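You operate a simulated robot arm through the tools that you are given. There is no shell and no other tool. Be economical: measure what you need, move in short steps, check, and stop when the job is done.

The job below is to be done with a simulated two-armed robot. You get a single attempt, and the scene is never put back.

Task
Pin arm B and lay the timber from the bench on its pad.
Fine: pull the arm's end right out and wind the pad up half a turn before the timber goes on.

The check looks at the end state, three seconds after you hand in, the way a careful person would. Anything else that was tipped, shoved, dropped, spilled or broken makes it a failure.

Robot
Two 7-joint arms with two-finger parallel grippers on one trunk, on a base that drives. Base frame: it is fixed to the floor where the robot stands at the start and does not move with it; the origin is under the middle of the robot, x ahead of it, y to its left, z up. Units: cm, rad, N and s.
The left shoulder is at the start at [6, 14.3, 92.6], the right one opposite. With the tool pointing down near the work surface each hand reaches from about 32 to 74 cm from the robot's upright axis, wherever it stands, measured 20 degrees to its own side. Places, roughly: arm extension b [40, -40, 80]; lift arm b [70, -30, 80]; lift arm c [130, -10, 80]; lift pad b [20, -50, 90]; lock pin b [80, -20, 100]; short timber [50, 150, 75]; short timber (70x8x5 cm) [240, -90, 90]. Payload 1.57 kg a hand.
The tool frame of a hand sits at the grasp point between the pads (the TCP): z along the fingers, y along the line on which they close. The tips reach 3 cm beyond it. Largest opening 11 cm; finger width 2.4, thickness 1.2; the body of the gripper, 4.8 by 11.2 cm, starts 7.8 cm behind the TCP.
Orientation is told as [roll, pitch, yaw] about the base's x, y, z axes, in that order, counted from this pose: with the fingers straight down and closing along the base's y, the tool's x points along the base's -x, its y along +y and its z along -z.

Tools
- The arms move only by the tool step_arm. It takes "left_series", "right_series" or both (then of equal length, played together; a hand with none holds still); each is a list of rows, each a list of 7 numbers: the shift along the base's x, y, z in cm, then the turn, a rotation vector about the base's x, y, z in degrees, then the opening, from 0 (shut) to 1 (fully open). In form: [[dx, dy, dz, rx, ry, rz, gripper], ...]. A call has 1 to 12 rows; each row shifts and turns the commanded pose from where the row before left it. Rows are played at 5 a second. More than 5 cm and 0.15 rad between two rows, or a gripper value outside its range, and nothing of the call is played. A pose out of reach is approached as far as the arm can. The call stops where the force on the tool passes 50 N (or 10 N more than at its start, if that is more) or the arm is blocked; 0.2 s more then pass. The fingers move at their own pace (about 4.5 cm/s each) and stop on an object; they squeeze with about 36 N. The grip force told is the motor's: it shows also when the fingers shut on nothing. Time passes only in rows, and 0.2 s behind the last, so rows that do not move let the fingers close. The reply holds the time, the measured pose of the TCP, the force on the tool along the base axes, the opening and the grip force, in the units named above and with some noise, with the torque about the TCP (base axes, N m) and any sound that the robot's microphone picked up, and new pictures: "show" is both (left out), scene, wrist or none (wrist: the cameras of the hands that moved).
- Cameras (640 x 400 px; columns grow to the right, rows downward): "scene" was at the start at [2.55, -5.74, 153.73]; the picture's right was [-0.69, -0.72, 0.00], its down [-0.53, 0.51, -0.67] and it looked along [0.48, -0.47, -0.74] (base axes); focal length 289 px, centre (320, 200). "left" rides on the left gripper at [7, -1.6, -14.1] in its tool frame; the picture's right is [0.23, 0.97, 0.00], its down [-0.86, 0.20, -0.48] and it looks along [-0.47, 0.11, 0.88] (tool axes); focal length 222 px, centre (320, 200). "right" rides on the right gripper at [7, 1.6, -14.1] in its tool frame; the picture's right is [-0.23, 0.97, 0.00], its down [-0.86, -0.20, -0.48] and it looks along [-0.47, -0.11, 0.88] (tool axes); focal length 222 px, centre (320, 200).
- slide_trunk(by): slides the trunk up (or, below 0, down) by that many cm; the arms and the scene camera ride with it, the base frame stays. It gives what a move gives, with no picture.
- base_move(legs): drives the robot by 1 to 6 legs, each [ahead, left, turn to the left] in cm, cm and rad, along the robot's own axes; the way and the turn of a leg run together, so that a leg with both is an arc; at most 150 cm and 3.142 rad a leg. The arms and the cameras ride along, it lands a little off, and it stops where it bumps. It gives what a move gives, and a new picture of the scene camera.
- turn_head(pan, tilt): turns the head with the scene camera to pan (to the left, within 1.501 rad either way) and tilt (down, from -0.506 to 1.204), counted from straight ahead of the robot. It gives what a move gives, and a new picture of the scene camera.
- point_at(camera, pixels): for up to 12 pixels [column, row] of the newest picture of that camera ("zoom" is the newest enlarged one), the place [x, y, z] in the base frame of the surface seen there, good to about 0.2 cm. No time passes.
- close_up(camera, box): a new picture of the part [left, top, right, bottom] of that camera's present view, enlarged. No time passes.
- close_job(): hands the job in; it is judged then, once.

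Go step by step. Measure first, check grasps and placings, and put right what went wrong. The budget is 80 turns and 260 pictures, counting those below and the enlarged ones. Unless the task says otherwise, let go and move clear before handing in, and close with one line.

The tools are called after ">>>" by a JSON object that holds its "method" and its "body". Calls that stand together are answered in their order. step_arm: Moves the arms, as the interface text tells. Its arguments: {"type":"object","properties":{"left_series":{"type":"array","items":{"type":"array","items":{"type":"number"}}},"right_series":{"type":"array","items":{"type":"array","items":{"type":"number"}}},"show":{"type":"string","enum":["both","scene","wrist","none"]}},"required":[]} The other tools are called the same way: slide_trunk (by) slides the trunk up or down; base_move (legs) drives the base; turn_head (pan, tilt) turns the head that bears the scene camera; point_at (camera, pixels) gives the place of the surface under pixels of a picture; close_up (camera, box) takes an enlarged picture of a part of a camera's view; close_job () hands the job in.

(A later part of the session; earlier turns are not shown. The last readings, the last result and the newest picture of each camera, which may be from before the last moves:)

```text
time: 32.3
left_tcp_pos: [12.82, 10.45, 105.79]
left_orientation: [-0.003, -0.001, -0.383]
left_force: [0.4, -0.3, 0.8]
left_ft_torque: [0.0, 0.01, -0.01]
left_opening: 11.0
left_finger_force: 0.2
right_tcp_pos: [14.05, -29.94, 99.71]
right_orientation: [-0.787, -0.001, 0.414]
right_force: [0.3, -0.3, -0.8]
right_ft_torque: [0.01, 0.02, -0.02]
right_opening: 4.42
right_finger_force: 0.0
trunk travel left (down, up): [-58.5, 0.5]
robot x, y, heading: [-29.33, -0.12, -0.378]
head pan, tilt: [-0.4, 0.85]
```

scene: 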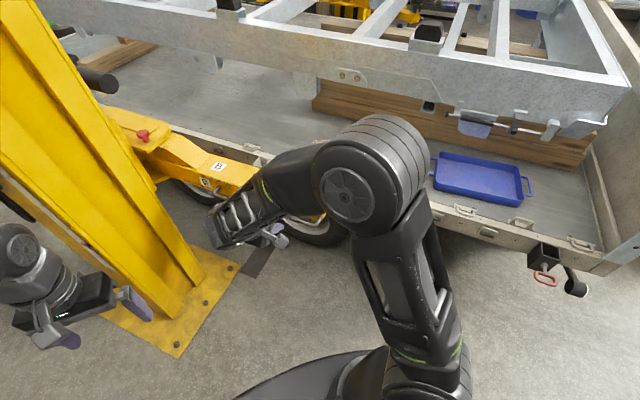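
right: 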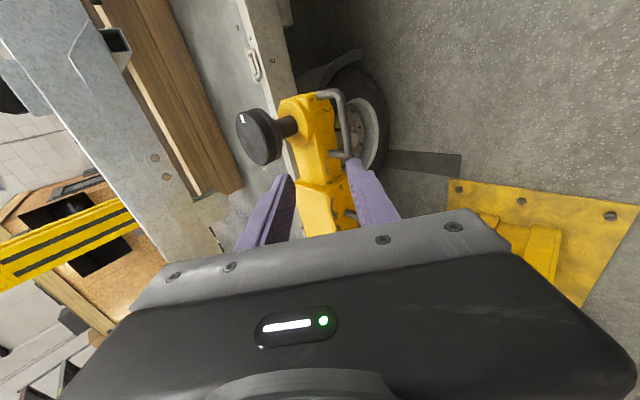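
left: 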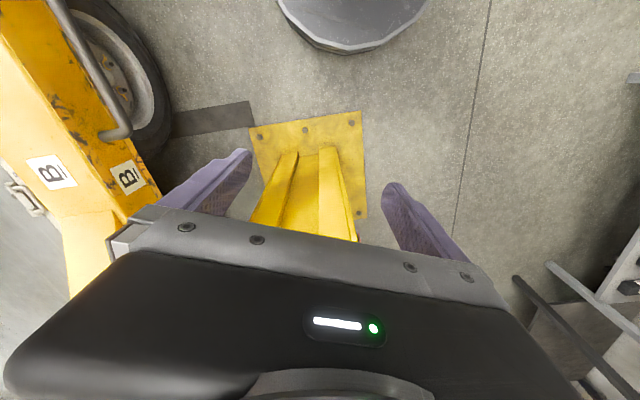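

Orientation is right and the bar shows in the wrist view from (335,95) to (348,155). I'll measure it there and move to a nearer hover.

>>> {"method": "point_at", "body": {"camera": "right", "pixels": [[343, 110], [345, 130], [347, 150], [325, 95], [335, 155], [320, 140]]}}

>>> {"method": "step_arm", "body": {"right_series": [[0.8, -1.7, -3.8, 0, 0, 0, 0.4], [0.8, -1.7, -3.8, 0, 0, 0, 0.4], [0.7, -1.6, -3.7, 0, 0, 0, 0.4]], "show": "wrist"}}

>>> {"method": "close_up", "body": {"camera": "right", "box": [200, 40, 456, 200]}}

```text
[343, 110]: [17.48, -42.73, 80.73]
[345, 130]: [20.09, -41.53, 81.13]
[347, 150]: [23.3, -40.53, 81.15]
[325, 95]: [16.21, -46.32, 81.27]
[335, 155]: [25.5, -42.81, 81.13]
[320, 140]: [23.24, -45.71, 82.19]
```

```text
time: 33.1
left_tcp_pos: [12.89, 10.39, 105.83]
left_orientation: [0.0, 0.0, -0.382]
left_force: [0.5, -0.5, -0.2]
left_ft_torque: [-0.02, 0.0, 0.0]
left_opening: 11.0
left_finger_force: 0.0
right_tcp_pos: [16.51, -35.29, 88.44]
right_orientation: [-0.784, 0.001, 0.412]
right_force: [0.4, 1.1, -0.1]
right_ft_torque: [0.01, 0.03, 0.02]
right_opening: 4.39
right_finger_force: 0.1
trunk travel left (down, up): [-58.5, 0.5]
robot x, y, heading: [-29.12, -0.39, -0.384]
head pan, tilt: [-0.4, 0.85]
```

right: 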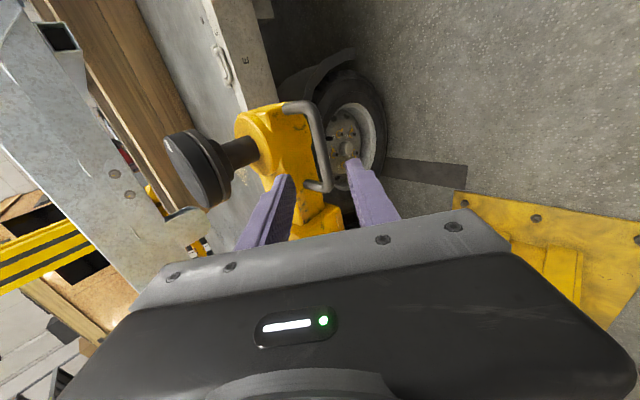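

```text
2.50 times, centred on (328, 120) of right
```

zoom: 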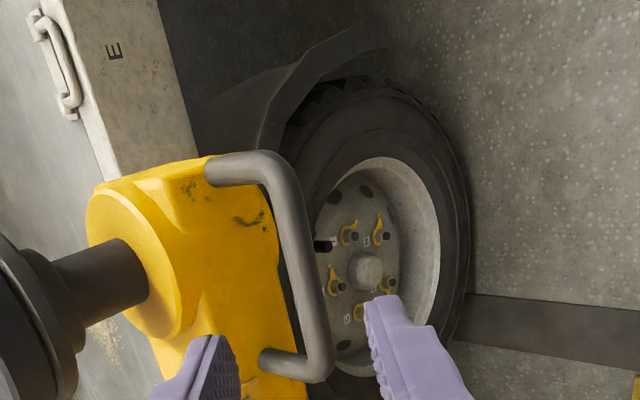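

The bar lies cleanly between the open fingers' line of advance. I go in along the tool axis and close.

>>> {"method": "step_arm", "body": {"right_series": [[0.9, -1.93, -2.3, 0, 0, 0, 0.4], [0.9, -1.93, -2.3, 0, 0, 0, 0.4], [0.9, -1.94, -2.3, 0, 0, 0, 0.4], [0, 0, 0, 0, 0, 0, 0.4]], "show": "wrist"}}

>>> {"method": "close_up", "body": {"camera": "right", "box": [200, 40, 456, 200]}}

```text
time: 34.1
left_tcp_pos: [12.89, 10.45, 105.96]
left_orientation: [-0.001, 0.0, -0.383]
left_force: [0.1, 0.1, -0.6]
left_ft_torque: [0.0, -0.02, 0.01]
left_opening: 11.0
left_finger_force: 0.0
right_tcp_pos: [18.98, -40.8, 81.51]
right_orientation: [-0.784, 0.001, 0.415]
right_force: [0.0, 0.6, -0.6]
right_ft_torque: [0.01, 0.0, -0.01]
right_opening: 4.43
right_finger_force: 0.1
trunk travel left (down, up): [-58.5, 0.5]
robot x, y, heading: [-29.47, -0.3, -0.385]
head pan, tilt: [-0.4, 0.85]
```

right: 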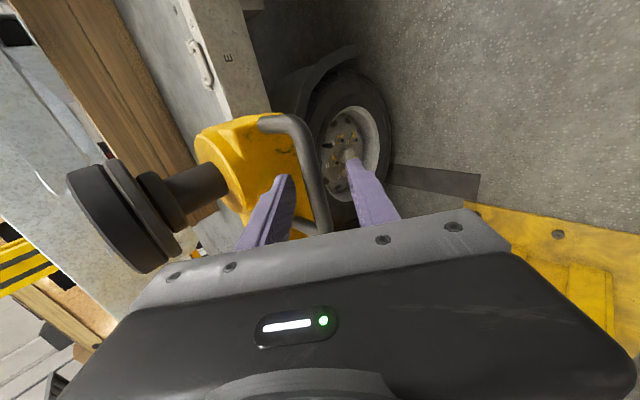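

```text
2.50 times, centred on (328, 120) of right
```

zoom: 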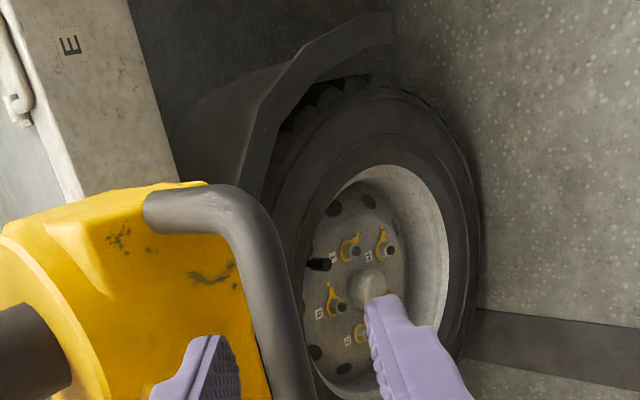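

The bar lies between the fingers. I close on it.

>>> {"method": "step_arm", "body": {"right_series": [[0, 0, 0, 0, 0, 0, 0], [0, 0, 0, 0, 0, 0, 0], [0, 0, 0, 0, 0, 0, 0]], "show": "none"}}

```text
time: 34.9
left_tcp_pos: [12.76, 10.49, 106.03]
left_orientation: [0.0, -0.001, -0.382]
left_force: [-0.5, 0.7, -0.4]
left_ft_torque: [0.03, 0.0, 0.02]
left_opening: 10.98
left_finger_force: 0.0
right_tcp_pos: [19.08, -40.85, 81.77]
right_orientation: [-0.786, -0.002, 0.412]
right_force: [1.6, -1.4, 18.3]
right_ft_torque: [-0.17, -0.13, -0.43]
right_opening: 1.42
right_finger_force: 23.5
trunk travel left (down, up): [-58.5, 0.5]
robot x, y, heading: [-29.41, -0.4, -0.383]
head pan, tilt: [-0.4, 0.85]
```

Gripped on the bar (1.42 cm), with 18 N of upward push to relieve. I relieve it and pull along the arm's direction.

>>> {"method": "step_arm", "body": {"right_series": [[0, 0, 0.3, 0, 0, 0, 0], [-0.46, -0.2, 0, 0, 0, 0, 0], [-0.92, -0.4, 0, 0, 0, 0, 0], [-0.92, -0.4, 0, 0, 0, 0, 0], [-0.92, -0.4, 0, 0, 0, 0, 0]], "show": "scene"}}

```text
time: 36.1
left_tcp_pos: [12.72, 10.42, 105.94]
left_orientation: [0.0, 0.0, -0.381]
left_force: [0.9, 0.4, 0.6]
left_ft_torque: [0.02, 0.01, 0.01]
left_opening: 11.02
left_finger_force: 0.1
right_tcp_pos: [15.76, -42.13, 81.81]
right_orientation: [-0.782, 0.001, 0.411]
right_force: [5.8, 3.6, 0.2]
right_ft_torque: [0.35, -0.85, 0.08]
right_opening: 1.36
right_finger_force: 30.2
trunk travel left (down, up): [-58.5, 0.5]
robot x, y, heading: [-29.53, -0.18, -0.384]
head pan, tilt: [-0.4, 0.85]
```

scene: 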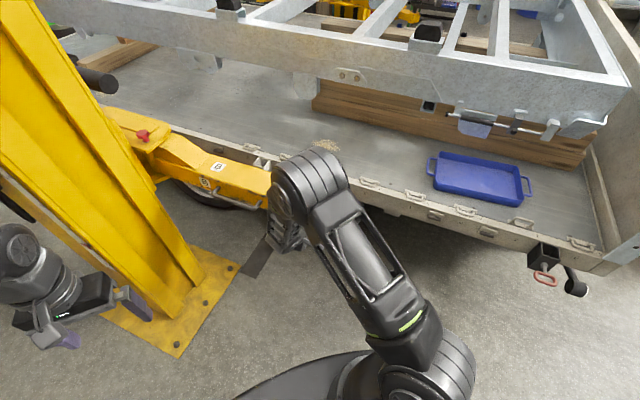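

Moved 3.3 cm with only about 7 N drag, so it is sliding. I keep pulling.

>>> {"method": "step_arm", "body": {"right_series": [[-0.92, -0.4, 0, 0, 0, 0, 0], [-0.92, -0.4, 0, 0, 0, 0, 0], [-0.92, -0.4, 0, 0, 0, 0, 0], [-0.92, -0.4, 0, 0, 0, 0, 0], [-0.92, -0.4, 0, 0, 0, 0, 0], [-0.92, -0.4, 0, 0, 0, 0, 0], [-0.92, -0.4, 0, 0, 0, 0, 0], [-0.92, -0.4, 0, 0, 0, 0, 0], [-0.92, -0.4, 0, 0, 0, 0, 0], [-0.92, -0.4, 0, 0, 0, 0, 0]], "show": "both"}}

```text
time: 38.3
left_tcp_pos: [12.75, 10.27, 105.84]
left_orientation: [0.0, -0.001, -0.384]
left_force: [0.1, -0.3, 0.1]
left_ft_torque: [0.0, 0.03, 0.0]
left_opening: 10.99
left_finger_force: 0.1
right_tcp_pos: [6.56, -46.25, 81.69]
right_orientation: [-0.783, 0.001, 0.412]
right_force: [4.6, 2.7, 4.7]
right_ft_torque: [0.3, -0.78, 0.44]
right_opening: 1.41
right_finger_force: 30.8
trunk travel left (down, up): [-58.5, 0.5]
robot x, y, heading: [-29.54, -0.36, -0.386]
head pan, tilt: [-0.4, 0.85]
```

scene: 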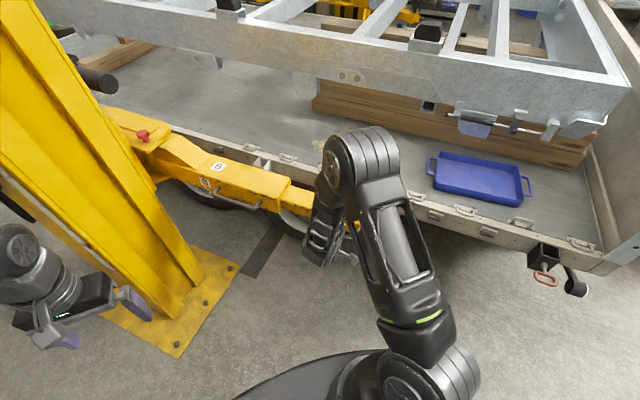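
right: 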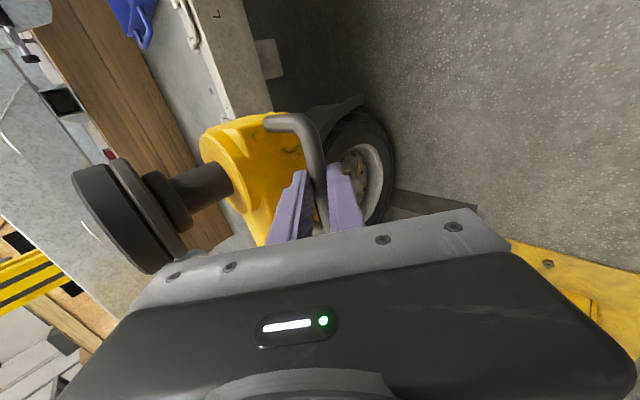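

The extension is coming out smoothly and the B-label has not moved. I continue to the stop.

>>> {"method": "step_arm", "body": {"right_series": [[-0.92, -0.4, 0, 0, 0, 0, 0], [-0.92, -0.4, 0, 0, 0, 0, 0], [-0.92, -0.4, 0, 0, 0, 0, 0], [-0.92, -0.4, 0, 0, 0, 0, 0], [-0.92, -0.4, 0, 0, 0, 0, 0], [-0.92, -0.4, 0, 0, 0, 0, 0], [-0.92, -0.4, 0, 0, 0, 0, 0], [-0.92, -0.4, 0, 0, 0, 0, 0], [-0.92, -0.4, 0, 0, 0, 0, 0], [-0.92, -0.4, 0, 0, 0, 0, 0]], "show": "both"}}

```text
time: 40.5
left_tcp_pos: [12.84, 10.41, 105.92]
left_orientation: [0.0, 0.0, -0.383]
left_force: [0.4, 0.3, 0.1]
left_ft_torque: [-0.03, 0.0, 0.01]
left_opening: 11.01
left_finger_force: 0.1
right_tcp_pos: [-2.64, -50.35, 81.67]
right_orientation: [-0.783, 0.002, 0.41]
right_force: [5.4, 0.3, 6.4]
right_ft_torque: [0.13, -0.58, 0.4]
right_opening: 1.39
right_finger_force: 30.2
trunk travel left (down, up): [-58.5, 0.5]
robot x, y, heading: [-29.53, 0.06, -0.38]
head pan, tilt: [-0.4, 0.85]
```

scene: 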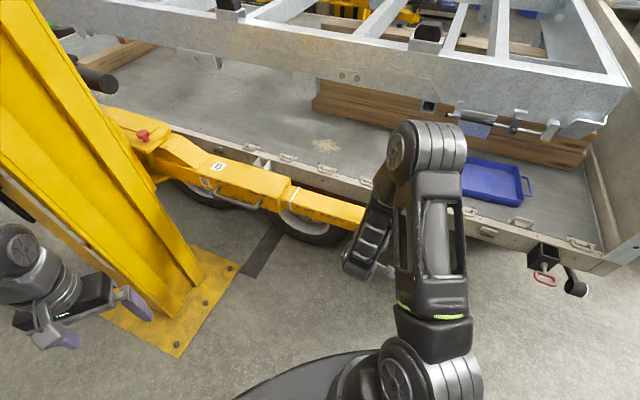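
right: 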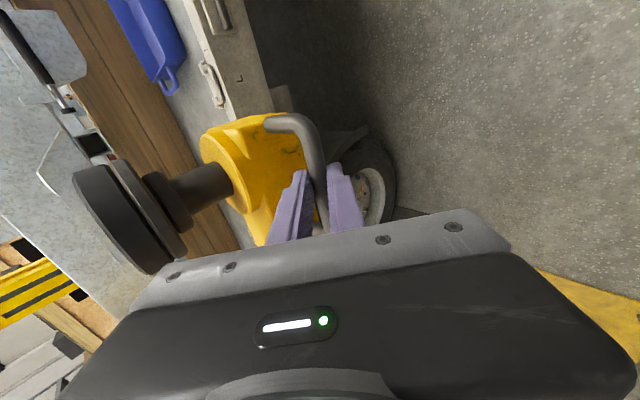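

A pale mark has appeared on the extension near (290,195). I'll look at it before pulling further.

>>> {"method": "close_up", "body": {"camera": "scene", "box": [240, 160, 368, 240]}}

```text
5.00 times, centred on (304, 200) of scene
```

zoom: 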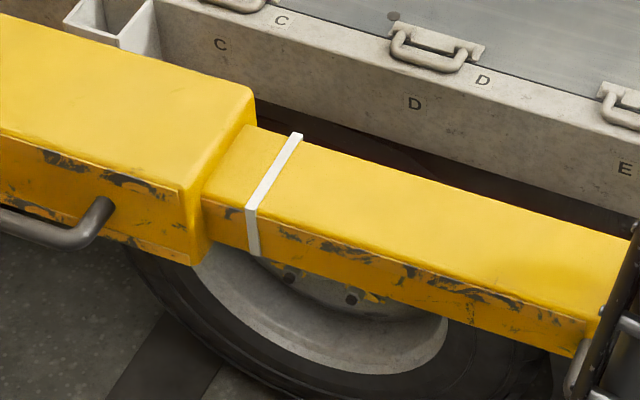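

The white band is already outside by a few cm, and the task says right out, so I keep pulling to the stop, in small steps.

>>> {"method": "step_arm", "body": {"right_series": [[-0.92, -0.4, 0, 0, 0, 0, 0], [-0.92, -0.4, 0, 0, 0, 0, 0], [-0.92, -0.4, 0, 0, 0, 0, 0], [-0.92, -0.4, 0, 0, 0, 0, 0], [-0.92, -0.4, 0, 0, 0, 0, 0], [-0.92, -0.4, 0, 0, 0, 0, 0]], "show": "scene"}}

>>> {"method": "close_up", "body": {"camera": "scene", "box": [240, 160, 368, 240]}}

```text
time: 41.9
left_tcp_pos: [12.69, 10.46, 105.95]
left_orientation: [-0.003, -0.002, -0.383]
left_force: [0.1, -0.9, -0.5]
left_ft_torque: [0.01, 0.0, 0.01]
left_opening: 10.99
left_finger_force: 0.1
right_tcp_pos: [-8.21, -52.63, 81.75]
right_orientation: [-0.781, 0.002, 0.411]
right_force: [4.8, -0.1, 4.7]
right_ft_torque: [0.29, -0.73, 0.46]
right_opening: 1.38
right_finger_force: 30.3
trunk travel left (down, up): [-58.5, 0.5]
robot x, y, heading: [-29.52, -0.28, -0.377]
head pan, tilt: [-0.4, 0.85]
```

scene: 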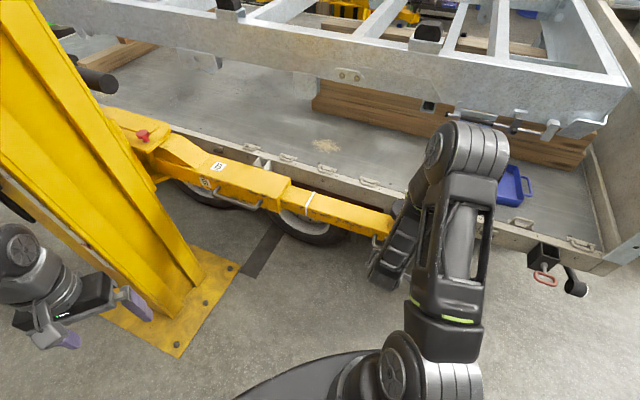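

```text
5.00 times, centred on (304, 200) of scene
```

zoom: 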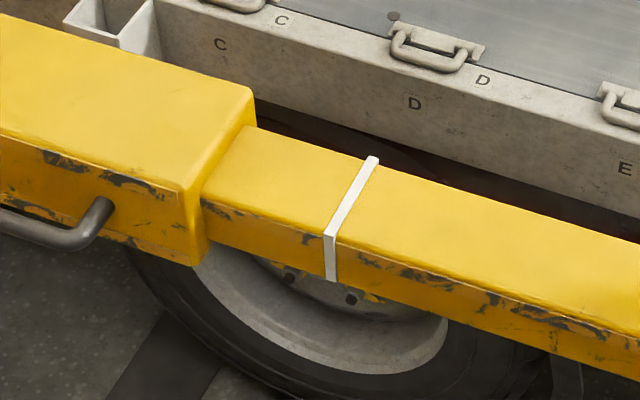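

Still light drag, with no stop yet after 29 cm. I continue.

>>> {"method": "step_arm", "body": {"right_series": [[-0.92, -0.4, 0, 0, 0, 0, 0], [-0.92, -0.4, 0, 0, 0, 0, 0], [-0.92, -0.4, 0, 0, 0, 0, 0], [-0.92, -0.4, 0, 0, 0, 0, 0], [-0.92, -0.4, 0, 0, 0, 0, 0], [-0.92, -0.4, 0, 0, 0, 0, 0]], "show": "scene"}}

>>> {"method": "close_up", "body": {"camera": "scene", "box": [260, 170, 388, 250]}}

```text
time: 43.3
left_tcp_pos: [12.83, 10.34, 105.99]
left_orientation: [-0.002, 0.001, -0.383]
left_force: [-0.3, -0.5, 0.9]
left_ft_torque: [0.05, 0.03, 0.02]
left_opening: 10.95
left_finger_force: 0.0
right_tcp_pos: [-10.89, -53.79, 81.71]
right_orientation: [-0.781, 0.001, 0.411]
right_force: [0.5, 0.9, -2.9]
right_ft_torque: [0.04, 0.01, -0.02]
right_opening: 1.36
right_finger_force: 30.1
right hand out of reach, approached as far as the arm can: row 4, 5, 6
trunk travel left (down, up): [-58.5, 0.5]
robot x, y, heading: [-29.58, -0.36, -0.385]
head pan, tilt: [-0.4, 0.85]
```

scene: 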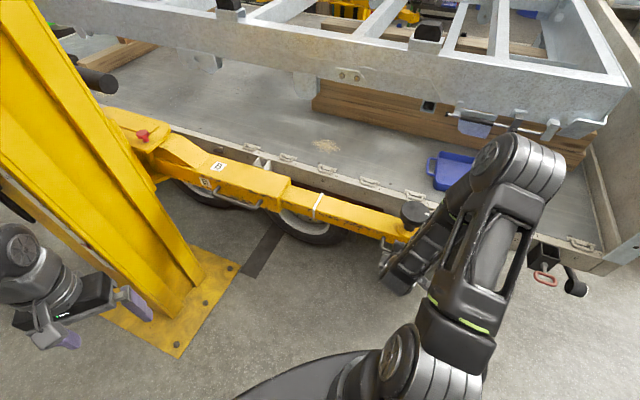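

```text
5.00 times, centred on (324, 210) of scene
```

zoom: 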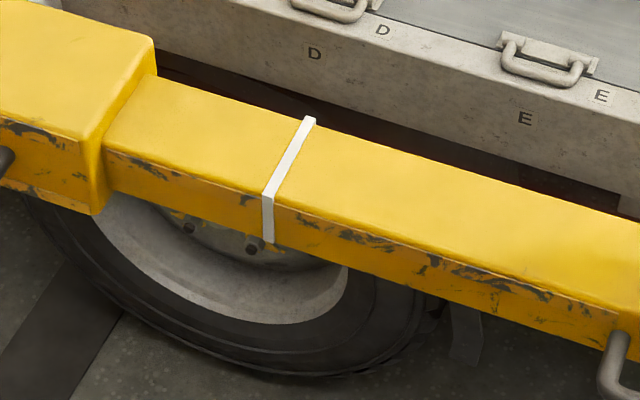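

The hand reached its reach limit at 32.6 cm, not the slide's stop. I'll let go, back off, move the robot along, and grip again.

>>> {"method": "step_arm", "body": {"right_series": [[0, 0, 0, 0, 0, 0, 0.4], [0, 0, 0, 0, 0, 0, 0.4], [-0.6, 1.3, 1.4, 0, 0, 0, 0.4], [-0.6, 1.3, 1.4, 0, 0, 0, 0.4], [-0.8, 1.9, 2.1, 0, 0, 0, 0.4], [-0.8, 1.9, 2.1, 0, 0, 0, 0.4], [0, 1, 4, 0, 0, 0, 0.4], [0, 1, 4, 0, 0, 0, 0.4], [0, 1, 4, 0, 0, 0, 0.4]], "show": "both"}}

```text
time: 45.3
left_tcp_pos: [12.63, 10.54, 105.88]
left_orientation: [0.0, 0.0, -0.381]
left_force: [-1.0, -0.1, -0.2]
left_ft_torque: [-0.03, -0.02, 0.02]
left_opening: 10.98
left_finger_force: 0.1
right_tcp_pos: [-5.26, -53.08, 95.28]
right_orientation: [-0.782, 0.0, 0.413]
right_force: [0.3, 0.1, -0.6]
right_ft_torque: [-0.04, 0.01, -0.02]
right_opening: 4.38
right_finger_force: 0.1
right hand out of reach, approached as far as the arm can: row 3, 4, 5, 6, 7, 8, 9
trunk travel left (down, up): [-58.5, 0.5]
robot x, y, heading: [-29.25, 0.18, -0.382]
head pan, tilt: [-0.4, 0.85]
```

scene: 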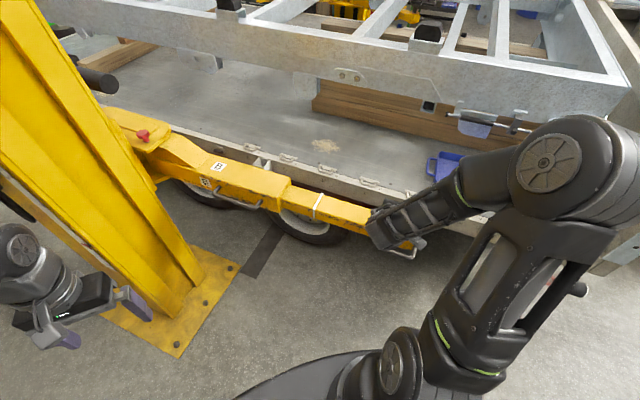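
right: 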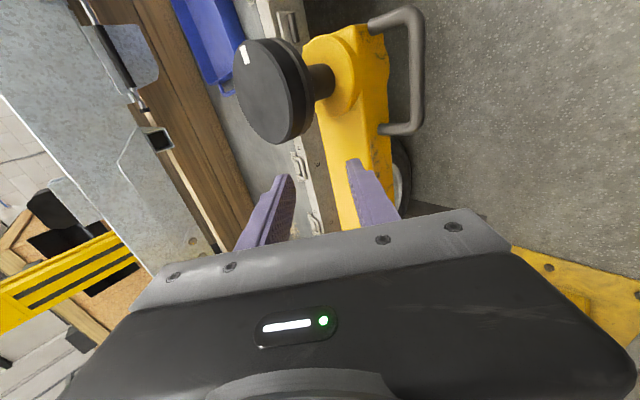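

The hand slid back within reach, over the tube, without touching. I bring it forward and clear, so that the elbow is off the truck, then shift the robot back.

>>> {"method": "step_arm", "body": {"right_series": [[1, 3, 2, 0, 0, 0, 0.4], [2, 3, 2, 0, 0, 0, 0.4], [2, 4, 2, 0, 0, 0, 0.4], [2, 4, 0, 0, 0, 0, 0.4], [2, 4, 0, 0, 0, 0, 0.4]], "show": "scene"}}

>>> {"method": "base_move", "body": {"legs": [[-21, -8, 0]]}}

```text
time: 46.5
left_tcp_pos: [12.76, 10.39, 105.89]
left_orientation: [-0.002, 0.0, -0.382]
left_force: [-0.7, 0.2, -0.9]
left_ft_torque: [0.01, 0.02, 0.0]
left_opening: 11.01
left_finger_force: 0.1
right_tcp_pos: [4.66, -35.96, 101.4]
right_orientation: [-0.783, 0.0, 0.413]
right_force: [-0.8, 0.1, -0.7]
right_ft_torque: [-0.01, 0.0, -0.02]
right_opening: 4.38
right_finger_force: 0.0
right hand out of reach, approached as far as the arm can: row 1
trunk travel left (down, up): [-58.5, 0.5]
robot x, y, heading: [-29.37, -0.34, -0.38]
head pan, tilt: [-0.4, 0.85]
```

scene: 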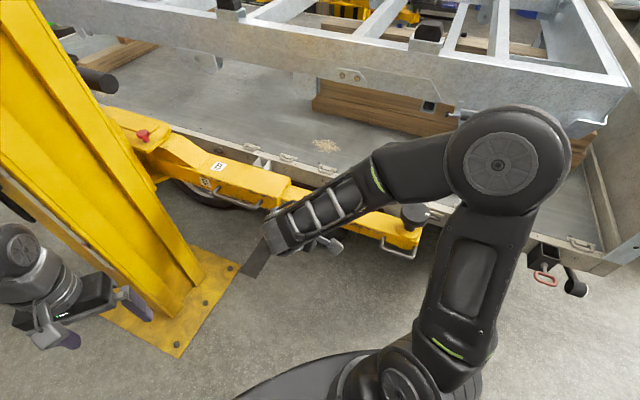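

```text
time: 48.2
left_tcp_pos: [-10.26, 10.8, 105.93]
left_orientation: [0.0, -0.002, -0.38]
left_force: [-1.1, -0.1, 0.4]
left_ft_torque: [-0.04, -0.04, 0.0]
left_opening: 11.03
left_finger_force: 0.1
right_tcp_pos: [-18.34, -35.75, 101.53]
right_orientation: [-0.785, -0.001, 0.412]
right_force: [0.0, 0.1, 0.5]
right_ft_torque: [0.03, -0.01, 0.03]
right_opening: 4.4
right_finger_force: 0.0
trunk travel left (down, up): [-58.5, 0.5]
robot x, y, heading: [-52.74, 0.19, -0.377]
head pan, tilt: [-0.4, 0.85]
```

scene: 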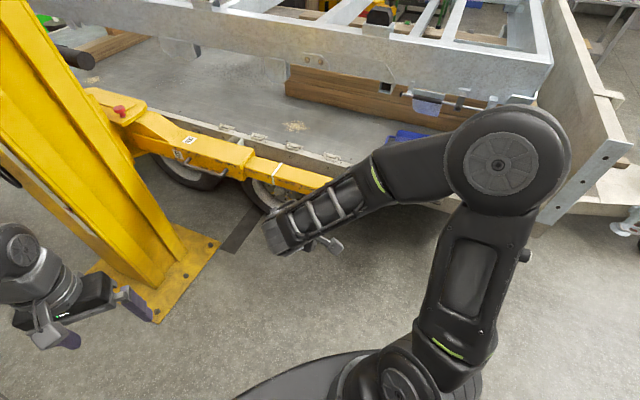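

Robot now stands at x=-53. I'll check the elbow against the truck's tail wall before reaching in again.

>>> {"method": "point_at", "body": {"camera": "scene", "pixels": [[500, 165], [610, 95], [625, 145], [540, 230], [545, 75], [550, 100], [520, 110], [440, 200], [575, 190], [330, 180]]}}

>>> {"method": "step_arm", "body": {"right_series": [[2.5, -3.2, -1.5, 0, 0, 0, 0.4], [2.5, -3.2, -1.5, 0, 0, 0, 0.4], [0.5, -3.2, -3, 0, 0, 0, 0.4], [0, -3, -3, 0, 0, 0, 0.4], [0, -1.5, -3, 0, 0, 0, 0.4]], "show": "both"}}

```text
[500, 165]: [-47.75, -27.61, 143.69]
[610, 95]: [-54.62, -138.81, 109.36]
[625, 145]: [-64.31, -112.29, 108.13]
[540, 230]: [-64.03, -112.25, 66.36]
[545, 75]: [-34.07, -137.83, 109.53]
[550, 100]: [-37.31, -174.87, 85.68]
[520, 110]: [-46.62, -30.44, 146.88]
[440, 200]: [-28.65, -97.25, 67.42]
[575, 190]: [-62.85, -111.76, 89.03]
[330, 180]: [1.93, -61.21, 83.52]
```

```text
time: 49.4
left_tcp_pos: [-10.14, 10.75, 105.88]
left_orientation: [0.0, -0.001, -0.382]
left_force: [0.2, -0.4, 0.1]
left_ft_torque: [-0.02, -0.01, 0.0]
left_opening: 10.98
left_finger_force: 0.2
right_tcp_pos: [-12.66, -49.79, 89.39]
right_orientation: [-0.783, 0.0, 0.411]
right_force: [0.6, 0.4, -0.1]
right_ft_torque: [0.03, 0.0, -0.02]
right_opening: 4.37
right_finger_force: 0.0
trunk travel left (down, up): [-58.5, 0.5]
robot x, y, heading: [-52.0, 0.17, -0.381]
head pan, tilt: [-0.4, 0.85]
```

scene: 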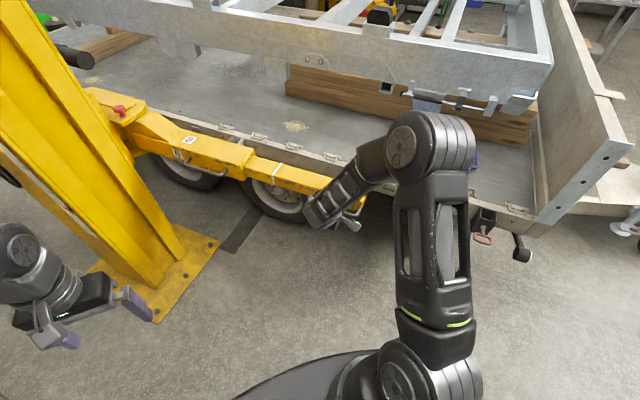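
right: 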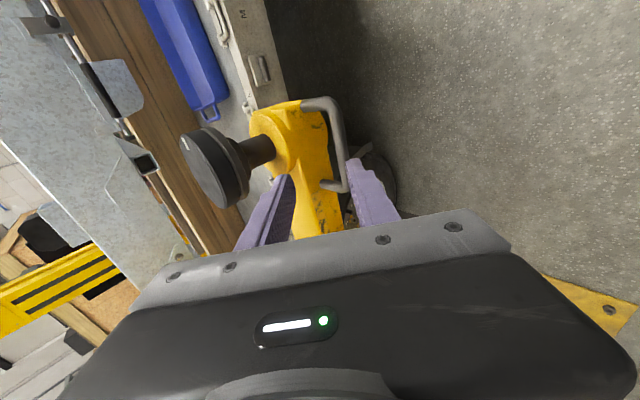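

Elbow rides high (z≈145), well clear. I measure the bar again.

>>> {"method": "point_at", "body": {"camera": "right", "pixels": [[335, 120], [340, 145], [344, 165], [343, 178], [315, 103]]}}

```text
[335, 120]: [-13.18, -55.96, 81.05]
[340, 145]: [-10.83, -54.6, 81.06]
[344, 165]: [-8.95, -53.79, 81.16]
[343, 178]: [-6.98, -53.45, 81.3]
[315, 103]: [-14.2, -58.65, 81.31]
```

I line up with the bar along the tool axis, go in and close.

>>> {"method": "step_arm", "body": {"right_series": [[-1.6, 3.3, 0, 0, 0, 0, 0.4], [1.02, -2.35, -2.57, 0, 0, 0, 0.4], [1.02, -2.35, -2.57, 0, 0, 0, 0.4], [1.03, -2.36, -2.56, 0, 0, 0, 0.4], [0, 0, 0.1, 0, 0, 0, 0], [0, 0, 0.1, 0, 0, 0, 0], [0, 0, 0, 0, 0, 0, 0], [0, 0, 0, 0, 0, 0, 0]], "show": "wrist"}}

```text
time: 51.2
left_tcp_pos: [-10.18, 10.85, 105.91]
left_orientation: [0.0, 0.0, -0.381]
left_force: [0.1, -0.1, -0.1]
left_ft_torque: [0.02, -0.01, 0.0]
left_opening: 10.98
left_finger_force: 0.0
right_tcp_pos: [-11.23, -53.75, 82.07]
right_orientation: [-0.785, -0.001, 0.412]
right_force: [0.8, -2.4, 3.0]
right_ft_torque: [-0.15, 0.13, -0.39]
right_opening: 1.37
right_finger_force: 29.7
trunk travel left (down, up): [-58.5, 0.5]
robot x, y, heading: [-51.91, 0.23, -0.384]
head pan, tilt: [-0.4, 0.85]
```

right: 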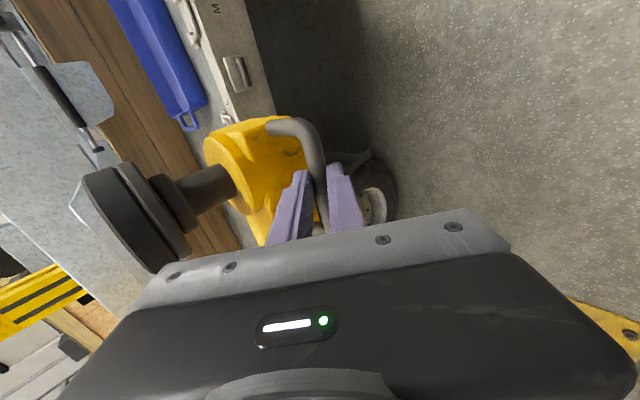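

Gripped again. I pull on until it stops.

>>> {"method": "step_arm", "body": {"right_series": [[-0.92, -0.4, 0, 0, 0, 0, 0], [-0.92, -0.4, 0, 0, 0, 0, 0], [-0.92, -0.4, 0, 0, 0, 0, 0], [-0.92, -0.4, 0, 0, 0, 0, 0], [-0.92, -0.4, 0, 0, 0, 0, 0], [-0.92, -0.4, 0, 0, 0, 0, 0]], "show": "scene"}}

>>> {"method": "close_up", "body": {"camera": "scene", "box": [200, 120, 360, 220]}}

```text
time: 52.6
left_tcp_pos: [-10.02, 10.93, 105.82]
left_orientation: [-0.002, 0.001, -0.381]
left_force: [0.8, 0.2, 0.3]
left_ft_torque: [-0.05, 0.01, 0.0]
left_opening: 11.0
left_finger_force: 0.1
right_tcp_pos: [-16.55, -55.72, 81.98]
right_orientation: [-0.783, 0.0, 0.415]
right_force: [21.7, 8.3, -0.7]
right_ft_torque: [0.32, -0.83, -0.13]
right_opening: 1.43
right_finger_force: 30.2
trunk travel left (down, up): [-58.5, 0.5]
robot x, y, heading: [-52.47, 0.5, -0.38]
head pan, tilt: [-0.4, 0.85]
```

scene: 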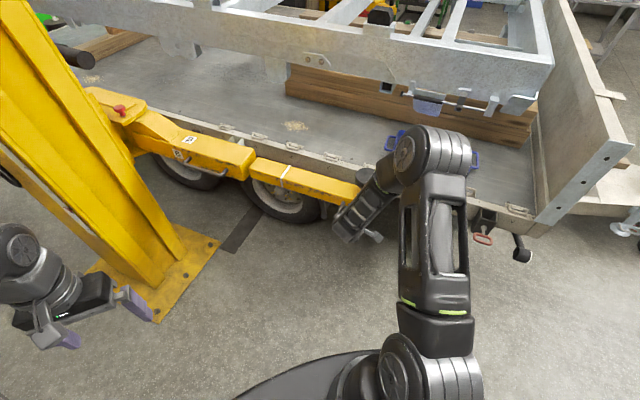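

```text
4.00 times, centred on (280, 170) of scene
```

zoom: 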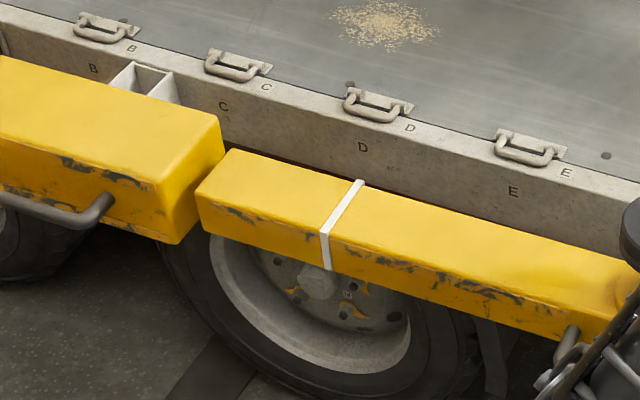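

Resistance has risen to 23 N, so the stop seems to be reached. I pull a little more to be sure.

>>> {"method": "step_arm", "body": {"right_series": [[-0.46, -0.2, 0, 0, 0, 0, 0], [-0.46, -0.2, 0, 0, 0, 0, 0], [-0.46, -0.2, 0, 0, 0, 0, 0]], "show": "none"}}

>>> {"method": "close_up", "body": {"camera": "scene", "box": [200, 120, 360, 220]}}

>>> {"method": "point_at", "body": {"camera": "zoom", "pixels": [[338, 210], [325, 250], [230, 155], [200, 190], [222, 125], [160, 180], [210, 150]]}}

```text
time: 53.5
left_tcp_pos: [-10.2, 10.83, 105.79]
left_orientation: [0.001, 0.0, -0.379]
left_force: [0.0, 0.4, 0.0]
left_ft_torque: [0.04, -0.01, -0.01]
left_opening: 11.0
left_finger_force: 0.2
right_tcp_pos: [-16.92, -55.49, 82.12]
right_orientation: [-0.778, -0.014, 0.442]
right_force: [9.2, 2.6, -5.7]
right_ft_torque: [0.51, -0.85, 0.45]
right_opening: 1.41
right_finger_force: 30.3
trunk travel left (down, up): [-58.5, 0.5]
robot x, y, heading: [-52.15, 0.4, -0.383]
head pan, tilt: [-0.4, 0.85]
stopped in row 3 (right hand): the force on the tool passed its limit at 51 N (the readings are from after the stop); the commanded pose is now the measured one
```

```text
4.00 times, centred on (280, 170) of scene
```

zoom: 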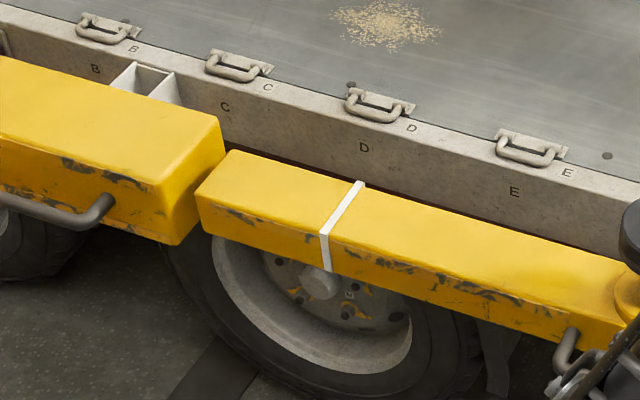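

```text
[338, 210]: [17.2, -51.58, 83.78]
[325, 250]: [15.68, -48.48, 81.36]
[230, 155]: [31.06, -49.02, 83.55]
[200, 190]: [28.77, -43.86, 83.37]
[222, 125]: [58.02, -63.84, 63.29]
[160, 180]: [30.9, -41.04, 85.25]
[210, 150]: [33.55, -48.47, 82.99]
```

Hard stop at 51 N: the extension is fully out. I let go, back away along the tool axis and look.

>>> {"method": "step_arm", "body": {"right_series": [[0, 0, 0, 0, 0, 0, 0.4], [0, 0, 0, 0, 0, 0, 0.4], [-0.6, 1.3, 1.4, 0, 0, 0, 0.4], [-0.8, 1.9, 2.0, 0, 0, 0, 0.4], [-0.8, 1.9, 2.0, 0, 0, 0, 0.4], [-0.8, 1.9, 2.0, 0, 0, 0, 0.4], [0, 2, 4, 0, 0, 0, 0.4], [0, 2, 4, 0, 0, 0, 0.4], [0, 0, 4, 0, 0, 0, 0.4]], "show": "both"}}

```text
time: 55.5
left_tcp_pos: [-10.11, 10.99, 105.84]
left_orientation: [-0.001, 0.0, -0.38]
left_force: [0.2, 0.3, -1.2]
left_ft_torque: [0.07, -0.03, -0.04]
left_opening: 10.99
left_finger_force: 0.0
right_tcp_pos: [-20.34, -44.75, 101.64]
right_orientation: [-0.784, -0.011, 0.434]
right_force: [0.1, 0.3, 0.4]
right_ft_torque: [-0.01, -0.02, -0.01]
right_opening: 4.39
right_finger_force: 0.0
trunk travel left (down, up): [-58.5, 0.5]
robot x, y, heading: [-51.99, -0.1, -0.377]
head pan, tilt: [-0.4, 0.85]
```

scene: 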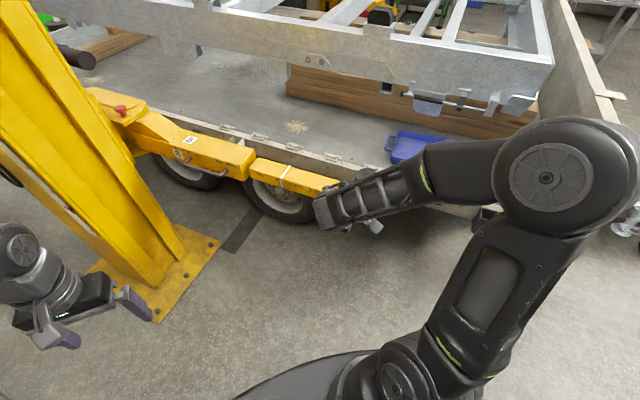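
right: 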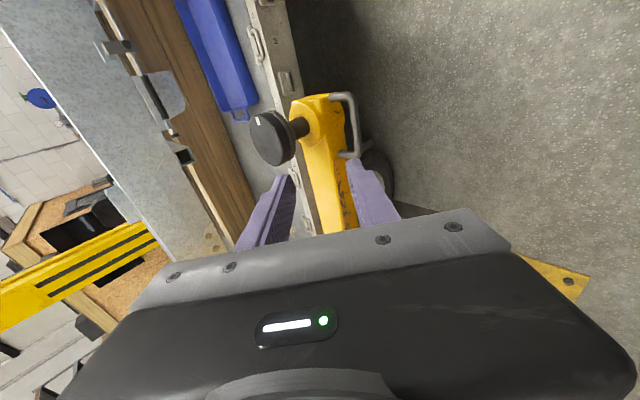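

Now the pad is free of the hand. I'll untilt the hand, turning it back, then reposition the robot for winding.

>>> {"method": "step_arm", "body": {"right_series": [[0, 1, 0.5, 6.9, 3.1, 0, 1], [0, 1, 0.5, 6.9, 3.1, 0, 1], [0, 1, 0.5, 6.9, 3.1, 0, 1], [0, 1, 0.5, 6.9, 3.1, 0, 1], [0, 1, 0.5, 6.9, 3.1, 0, 1], [0, 1, 0.5, 6.3, 2.8, 0, 1], [0, 0, 0, 0, 0, -8, 1], [0, 0, 0, 0, 0, -8, 1], [0, 0, 0, 0, 0, -8, 1], [0, 0, 0, 0, 0, -8, 1], [0, 0, 0, 0, 0, -8, 1], [0, 0, 0, 0, 0, -8, 1]], "show": "none"}}

>>> {"method": "base_move", "body": {"legs": [[9.3, -17.8, 0], [0, 0, -0.18]]}}

>>> {"method": "turn_head", "body": {"pan": -0.35, "tilt": 1.0}}

```text
time: 58.1
left_tcp_pos: [-10.16, 11.04, 105.89]
left_orientation: [0.001, 0.001, -0.38]
left_force: [-0.6, -0.1, 0.4]
left_ft_torque: [0.0, 0.01, 0.01]
left_opening: 11.01
left_finger_force: 0.1
right_tcp_pos: [-20.04, -38.72, 104.53]
right_orientation: [-0.004, -0.015, -0.416]
right_force: [1.2, -0.4, -0.7]
right_ft_torque: [-0.02, -0.01, 0.03]
right_opening: 10.99
right_finger_force: 0.1
trunk travel left (down, up): [-58.5, 0.5]
robot x, y, heading: [-52.6, 0.54, -0.377]
head pan, tilt: [-0.4, 0.85]
```

```text
time: 60.4
left_tcp_pos: [-7.04, -16.63, 105.97]
left_orientation: [-0.001, 0.0, -0.561]
left_force: [0.4, -0.1, -0.4]
left_ft_torque: [-0.01, -0.04, 0.0]
left_opening: 10.99
left_finger_force: 0.1
right_tcp_pos: [-25.69, -63.83, 104.6]
right_orientation: [-0.001, -0.017, -0.593]
right_force: [-0.1, 0.9, -0.7]
right_ft_torque: [0.0, 0.02, 0.01]
right_opening: 10.99
right_finger_force: 0.1
trunk travel left (down, up): [-58.5, 0.5]
robot x, y, heading: [-50.24, -19.28, -0.561]
head pan, tilt: [-0.4, 0.85]
```

scene: 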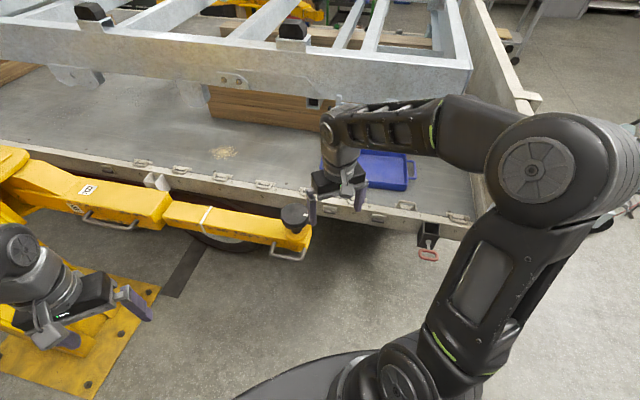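

```text
time: 61.1
left_tcp_pos: [-6.84, -16.73, 105.91]
left_orientation: [0.001, -0.001, -0.56]
left_force: [1.2, 0.7, 0.2]
left_ft_torque: [0.01, -0.04, 0.0]
left_opening: 11.01
left_finger_force: 0.1
right_tcp_pos: [-25.66, -63.7, 104.62]
right_orientation: [-0.004, -0.018, -0.592]
right_force: [-0.4, -0.6, -0.7]
right_ft_torque: [-0.01, 0.02, 0.01]
right_opening: 11.0
right_finger_force: 0.1
trunk travel left (down, up): [-58.5, 0.5]
robot x, y, heading: [-50.85, -19.6, -0.565]
head pan, tilt: [-0.351, 1.0]
```

scene: 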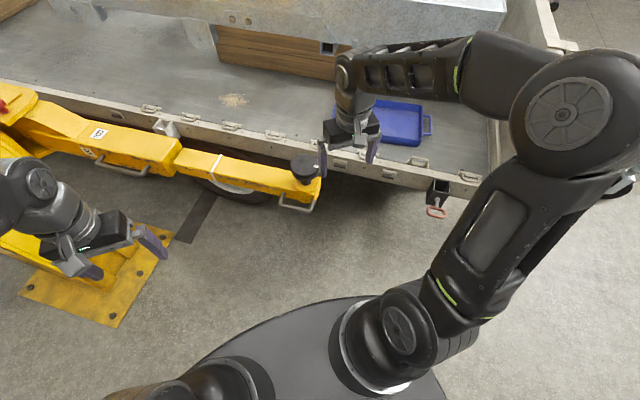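

Both pad and hand are in good view. I enlarge the pad and measure its rim.

>>> {"method": "close_up", "body": {"camera": "scene", "box": [264, 135, 344, 185]}}

>>> {"method": "close_up", "body": {"camera": "right", "box": [260, 0, 640, 230]}}

```text
8.00 times, centred on (304, 160) of scene
```

zoom: 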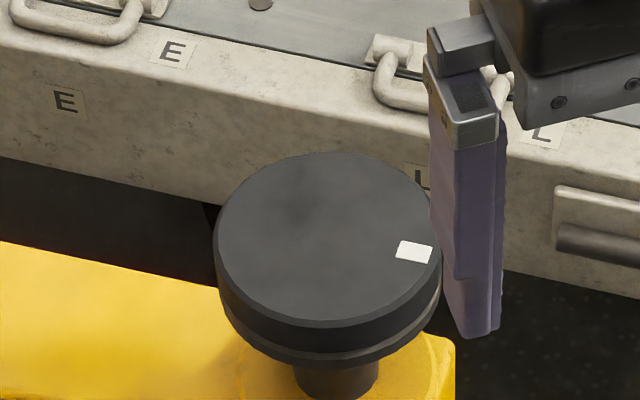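

```text
1.68 times, centred on (450, 115) of right
```

zoom: 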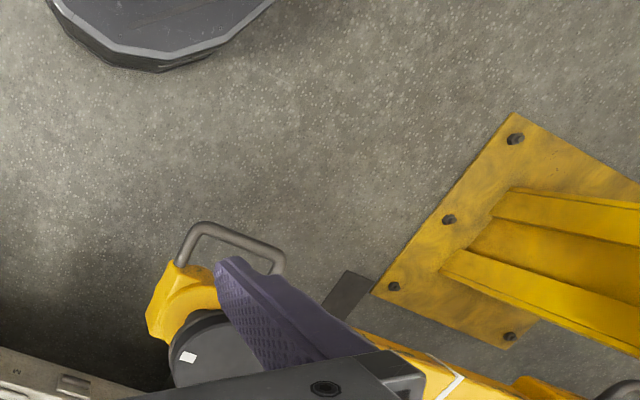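

>>> {"method": "close_up", "body": {"camera": "scene", "box": [264, 135, 344, 185]}}

>>> {"method": "point_at", "body": {"camera": "zoom", "pixels": [[222, 230], [320, 157], [425, 195], [435, 255], [330, 312], [240, 285], [414, 252], [330, 235], [330, 345], [400, 340], [335, 390]]}}

```text
8.00 times, centred on (304, 160) of scene
```

zoom: 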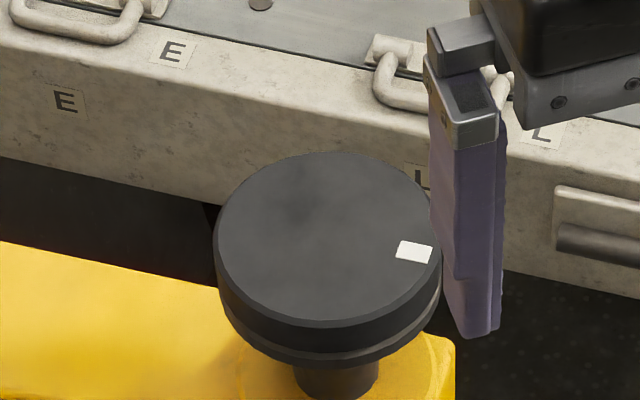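

```text
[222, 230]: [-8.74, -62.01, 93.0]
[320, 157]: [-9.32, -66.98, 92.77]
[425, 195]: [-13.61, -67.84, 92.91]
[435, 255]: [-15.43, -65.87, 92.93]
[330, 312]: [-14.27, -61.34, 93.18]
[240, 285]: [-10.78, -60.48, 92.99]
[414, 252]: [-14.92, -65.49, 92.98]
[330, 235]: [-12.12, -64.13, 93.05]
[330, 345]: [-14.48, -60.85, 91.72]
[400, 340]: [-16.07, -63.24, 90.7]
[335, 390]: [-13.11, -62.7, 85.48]
```

Pad centre is (-12.0,-64.1), top z 93.0, diameter about 8, mark at 206°. I turn the hand back 43° and hover over it.

>>> {"method": "step_arm", "body": {"right_series": [[2.3, 0, 0, 0, 0, -7.2, 1], [2.3, 0, 0, 0, 0, -7.2, 1], [2.3, 0, 0, 0, 0, -7.2, 1], [2.3, -0.1, 0, 0, 0, -7.2, 1], [2.3, -0.1, 0, 0, 0, -7.2, 1], [2.2, -0.1, 0, 0, 0, -7.2, 1], [0, 0, 0, 0, 0, 0, 1]], "show": "both"}}

```text
time: 62.7
left_tcp_pos: [-7.05, -16.75, 105.96]
left_orientation: [0.001, -0.003, -0.56]
left_force: [-0.4, -0.2, -1.0]
left_ft_torque: [0.01, 0.0, -0.02]
left_opening: 10.99
left_finger_force: 0.1
right_tcp_pos: [-11.79, -64.01, 104.48]
right_orientation: [-0.003, -0.017, -1.35]
right_force: [0.5, 0.1, 0.5]
right_ft_torque: [0.02, 0.03, 0.0]
right_opening: 10.99
right_finger_force: 0.2
trunk travel left (down, up): [-58.5, 0.5]
robot x, y, heading: [-50.26, -19.37, -0.562]
head pan, tilt: [-0.351, 1.0]
```

scene: 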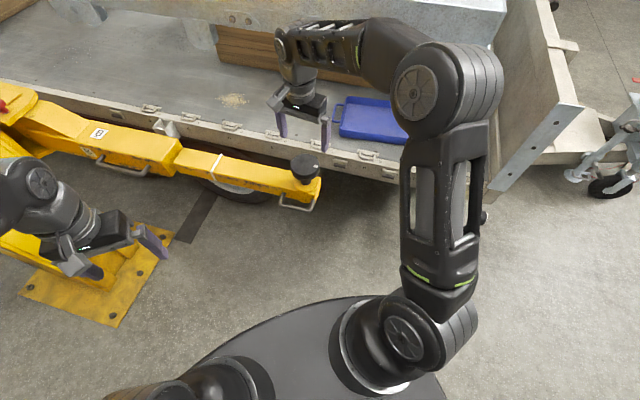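
right: 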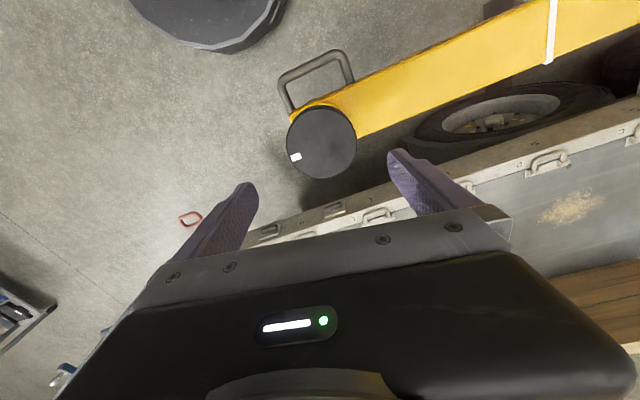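

The pad sits centred between the fingers in the wrist view at (322,142). I verify its centre, then descend and close.

>>> {"method": "point_at", "body": {"camera": "right", "pixels": [[322, 142], [290, 142], [355, 142], [322, 110], [322, 175]]}}

>>> {"method": "step_arm", "body": {"right_series": [[-0.2, -0.1, -3, 0, 0, 0, 1], [0, 0, -3, 0, 0, 0, 1], [0, 0, -3, 0, 0, 0, 1], [0, 0, -3.2, 0, 0, 0, 1], [0, 0, 0, 0, 0, 0, 1]], "show": "both"}}

```text
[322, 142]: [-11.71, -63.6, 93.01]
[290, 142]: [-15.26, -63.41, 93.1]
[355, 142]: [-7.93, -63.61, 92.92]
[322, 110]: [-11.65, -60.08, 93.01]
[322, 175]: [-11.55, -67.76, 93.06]
```

```text
time: 63.9
left_tcp_pos: [-6.88, -16.61, 105.93]
left_orientation: [0.001, 0.0, -0.56]
left_force: [0.8, 0.3, -0.1]
left_ft_torque: [0.01, 0.02, 0.0]
left_opening: 11.0
left_finger_force: 0.0
right_tcp_pos: [-12.15, -64.34, 92.32]
right_orientation: [-0.003, -0.017, -1.347]
right_force: [1.3, -0.3, -0.1]
right_ft_torque: [0.01, 0.01, 0.0]
right_opening: 10.99
right_finger_force: 0.0
trunk travel left (down, up): [-58.5, 0.5]
robot x, y, heading: [-50.1, -19.61, -0.558]
head pan, tilt: [-0.351, 1.0]
```

scene: 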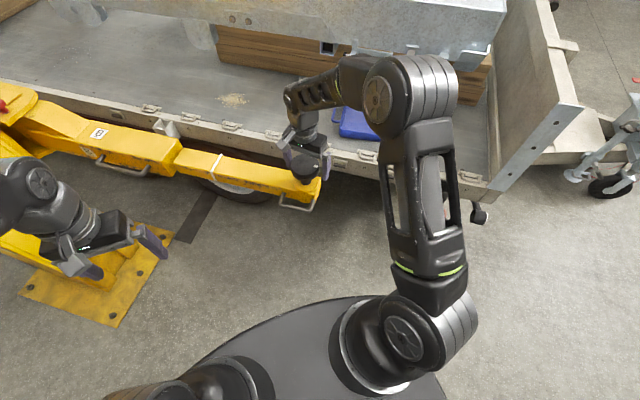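
right: 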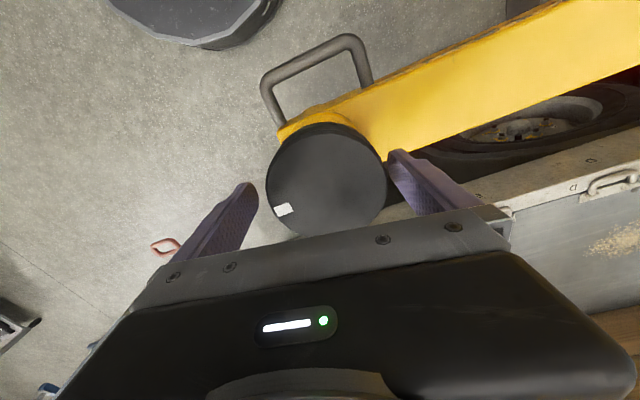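

The pad is between the fingers. I shift 0.4 cm onto its centre and close.

>>> {"method": "step_arm", "body": {"right_series": [[0.3, 0.4, 0, 0, 0, 0, 1], [0, 0, 0, 0, 0, 0, 0.6], [0, 0, 0, 0, 0, 0, 0.6], [0, 0, 0, 0, 0, 0, 0.6], [0, 0, 0, 0, 0, 0, 0.6]], "show": "none"}}

```text
time: 65.1
left_tcp_pos: [-6.78, -16.74, 105.84]
left_orientation: [0.001, -0.001, -0.561]
left_force: [-0.2, -0.1, -0.7]
left_ft_torque: [0.0, 0.03, 0.02]
left_opening: 10.98
left_finger_force: 0.0
right_tcp_pos: [-11.73, -63.68, 92.3]
right_orientation: [-0.002, -0.018, -1.347]
right_force: [6.2, 1.1, -3.6]
right_ft_torque: [-0.13, -0.73, 0.0]
right_opening: 8.37
right_finger_force: 35.7
trunk travel left (down, up): [-58.5, 0.5]
robot x, y, heading: [-50.59, -19.72, -0.565]
head pan, tilt: [-0.351, 1.0]
```

Gripped at 8.37 cm. I turn it left (counter-clockwise from above, the raising direction) 30° and watch the forces.

>>> {"method": "step_arm", "body": {"right_series": [[0, 0, 0, 0, 0, 7.5, 0.6], [0, 0, 0, 0, 0, 7.5, 0.6], [0, 0, 0, 0, 0, 7.5, 0.6], [0, 0, 0, 0, 0, 7.5, 0.6]], "show": "wrist"}}

```text
time: 66.1
left_tcp_pos: [-6.82, -16.71, 105.95]
left_orientation: [0.0, -0.001, -0.561]
left_force: [-0.7, 0.7, -0.1]
left_ft_torque: [-0.01, 0.0, 0.04]
left_opening: 10.98
left_finger_force: 0.1
right_tcp_pos: [-11.72, -63.78, 92.45]
right_orientation: [-0.001, -0.015, -0.82]
right_force: [7.7, 1.6, -2.8]
right_ft_torque: [1.12, -1.22, -0.09]
right_opening: 8.37
right_finger_force: 45.2
trunk travel left (down, up): [-58.5, 0.5]
robot x, y, heading: [-50.41, -19.43, -0.556]
head pan, tilt: [-0.351, 1.0]
```

right: 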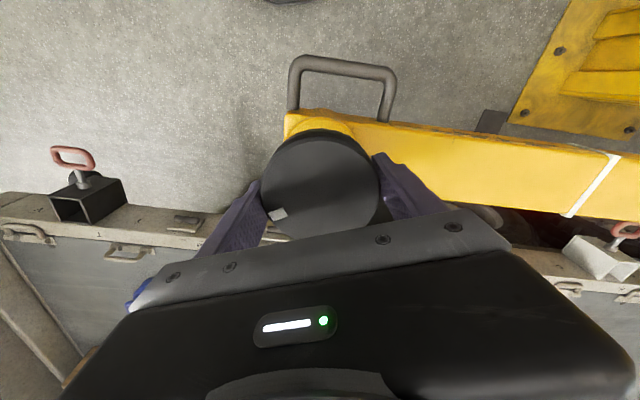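

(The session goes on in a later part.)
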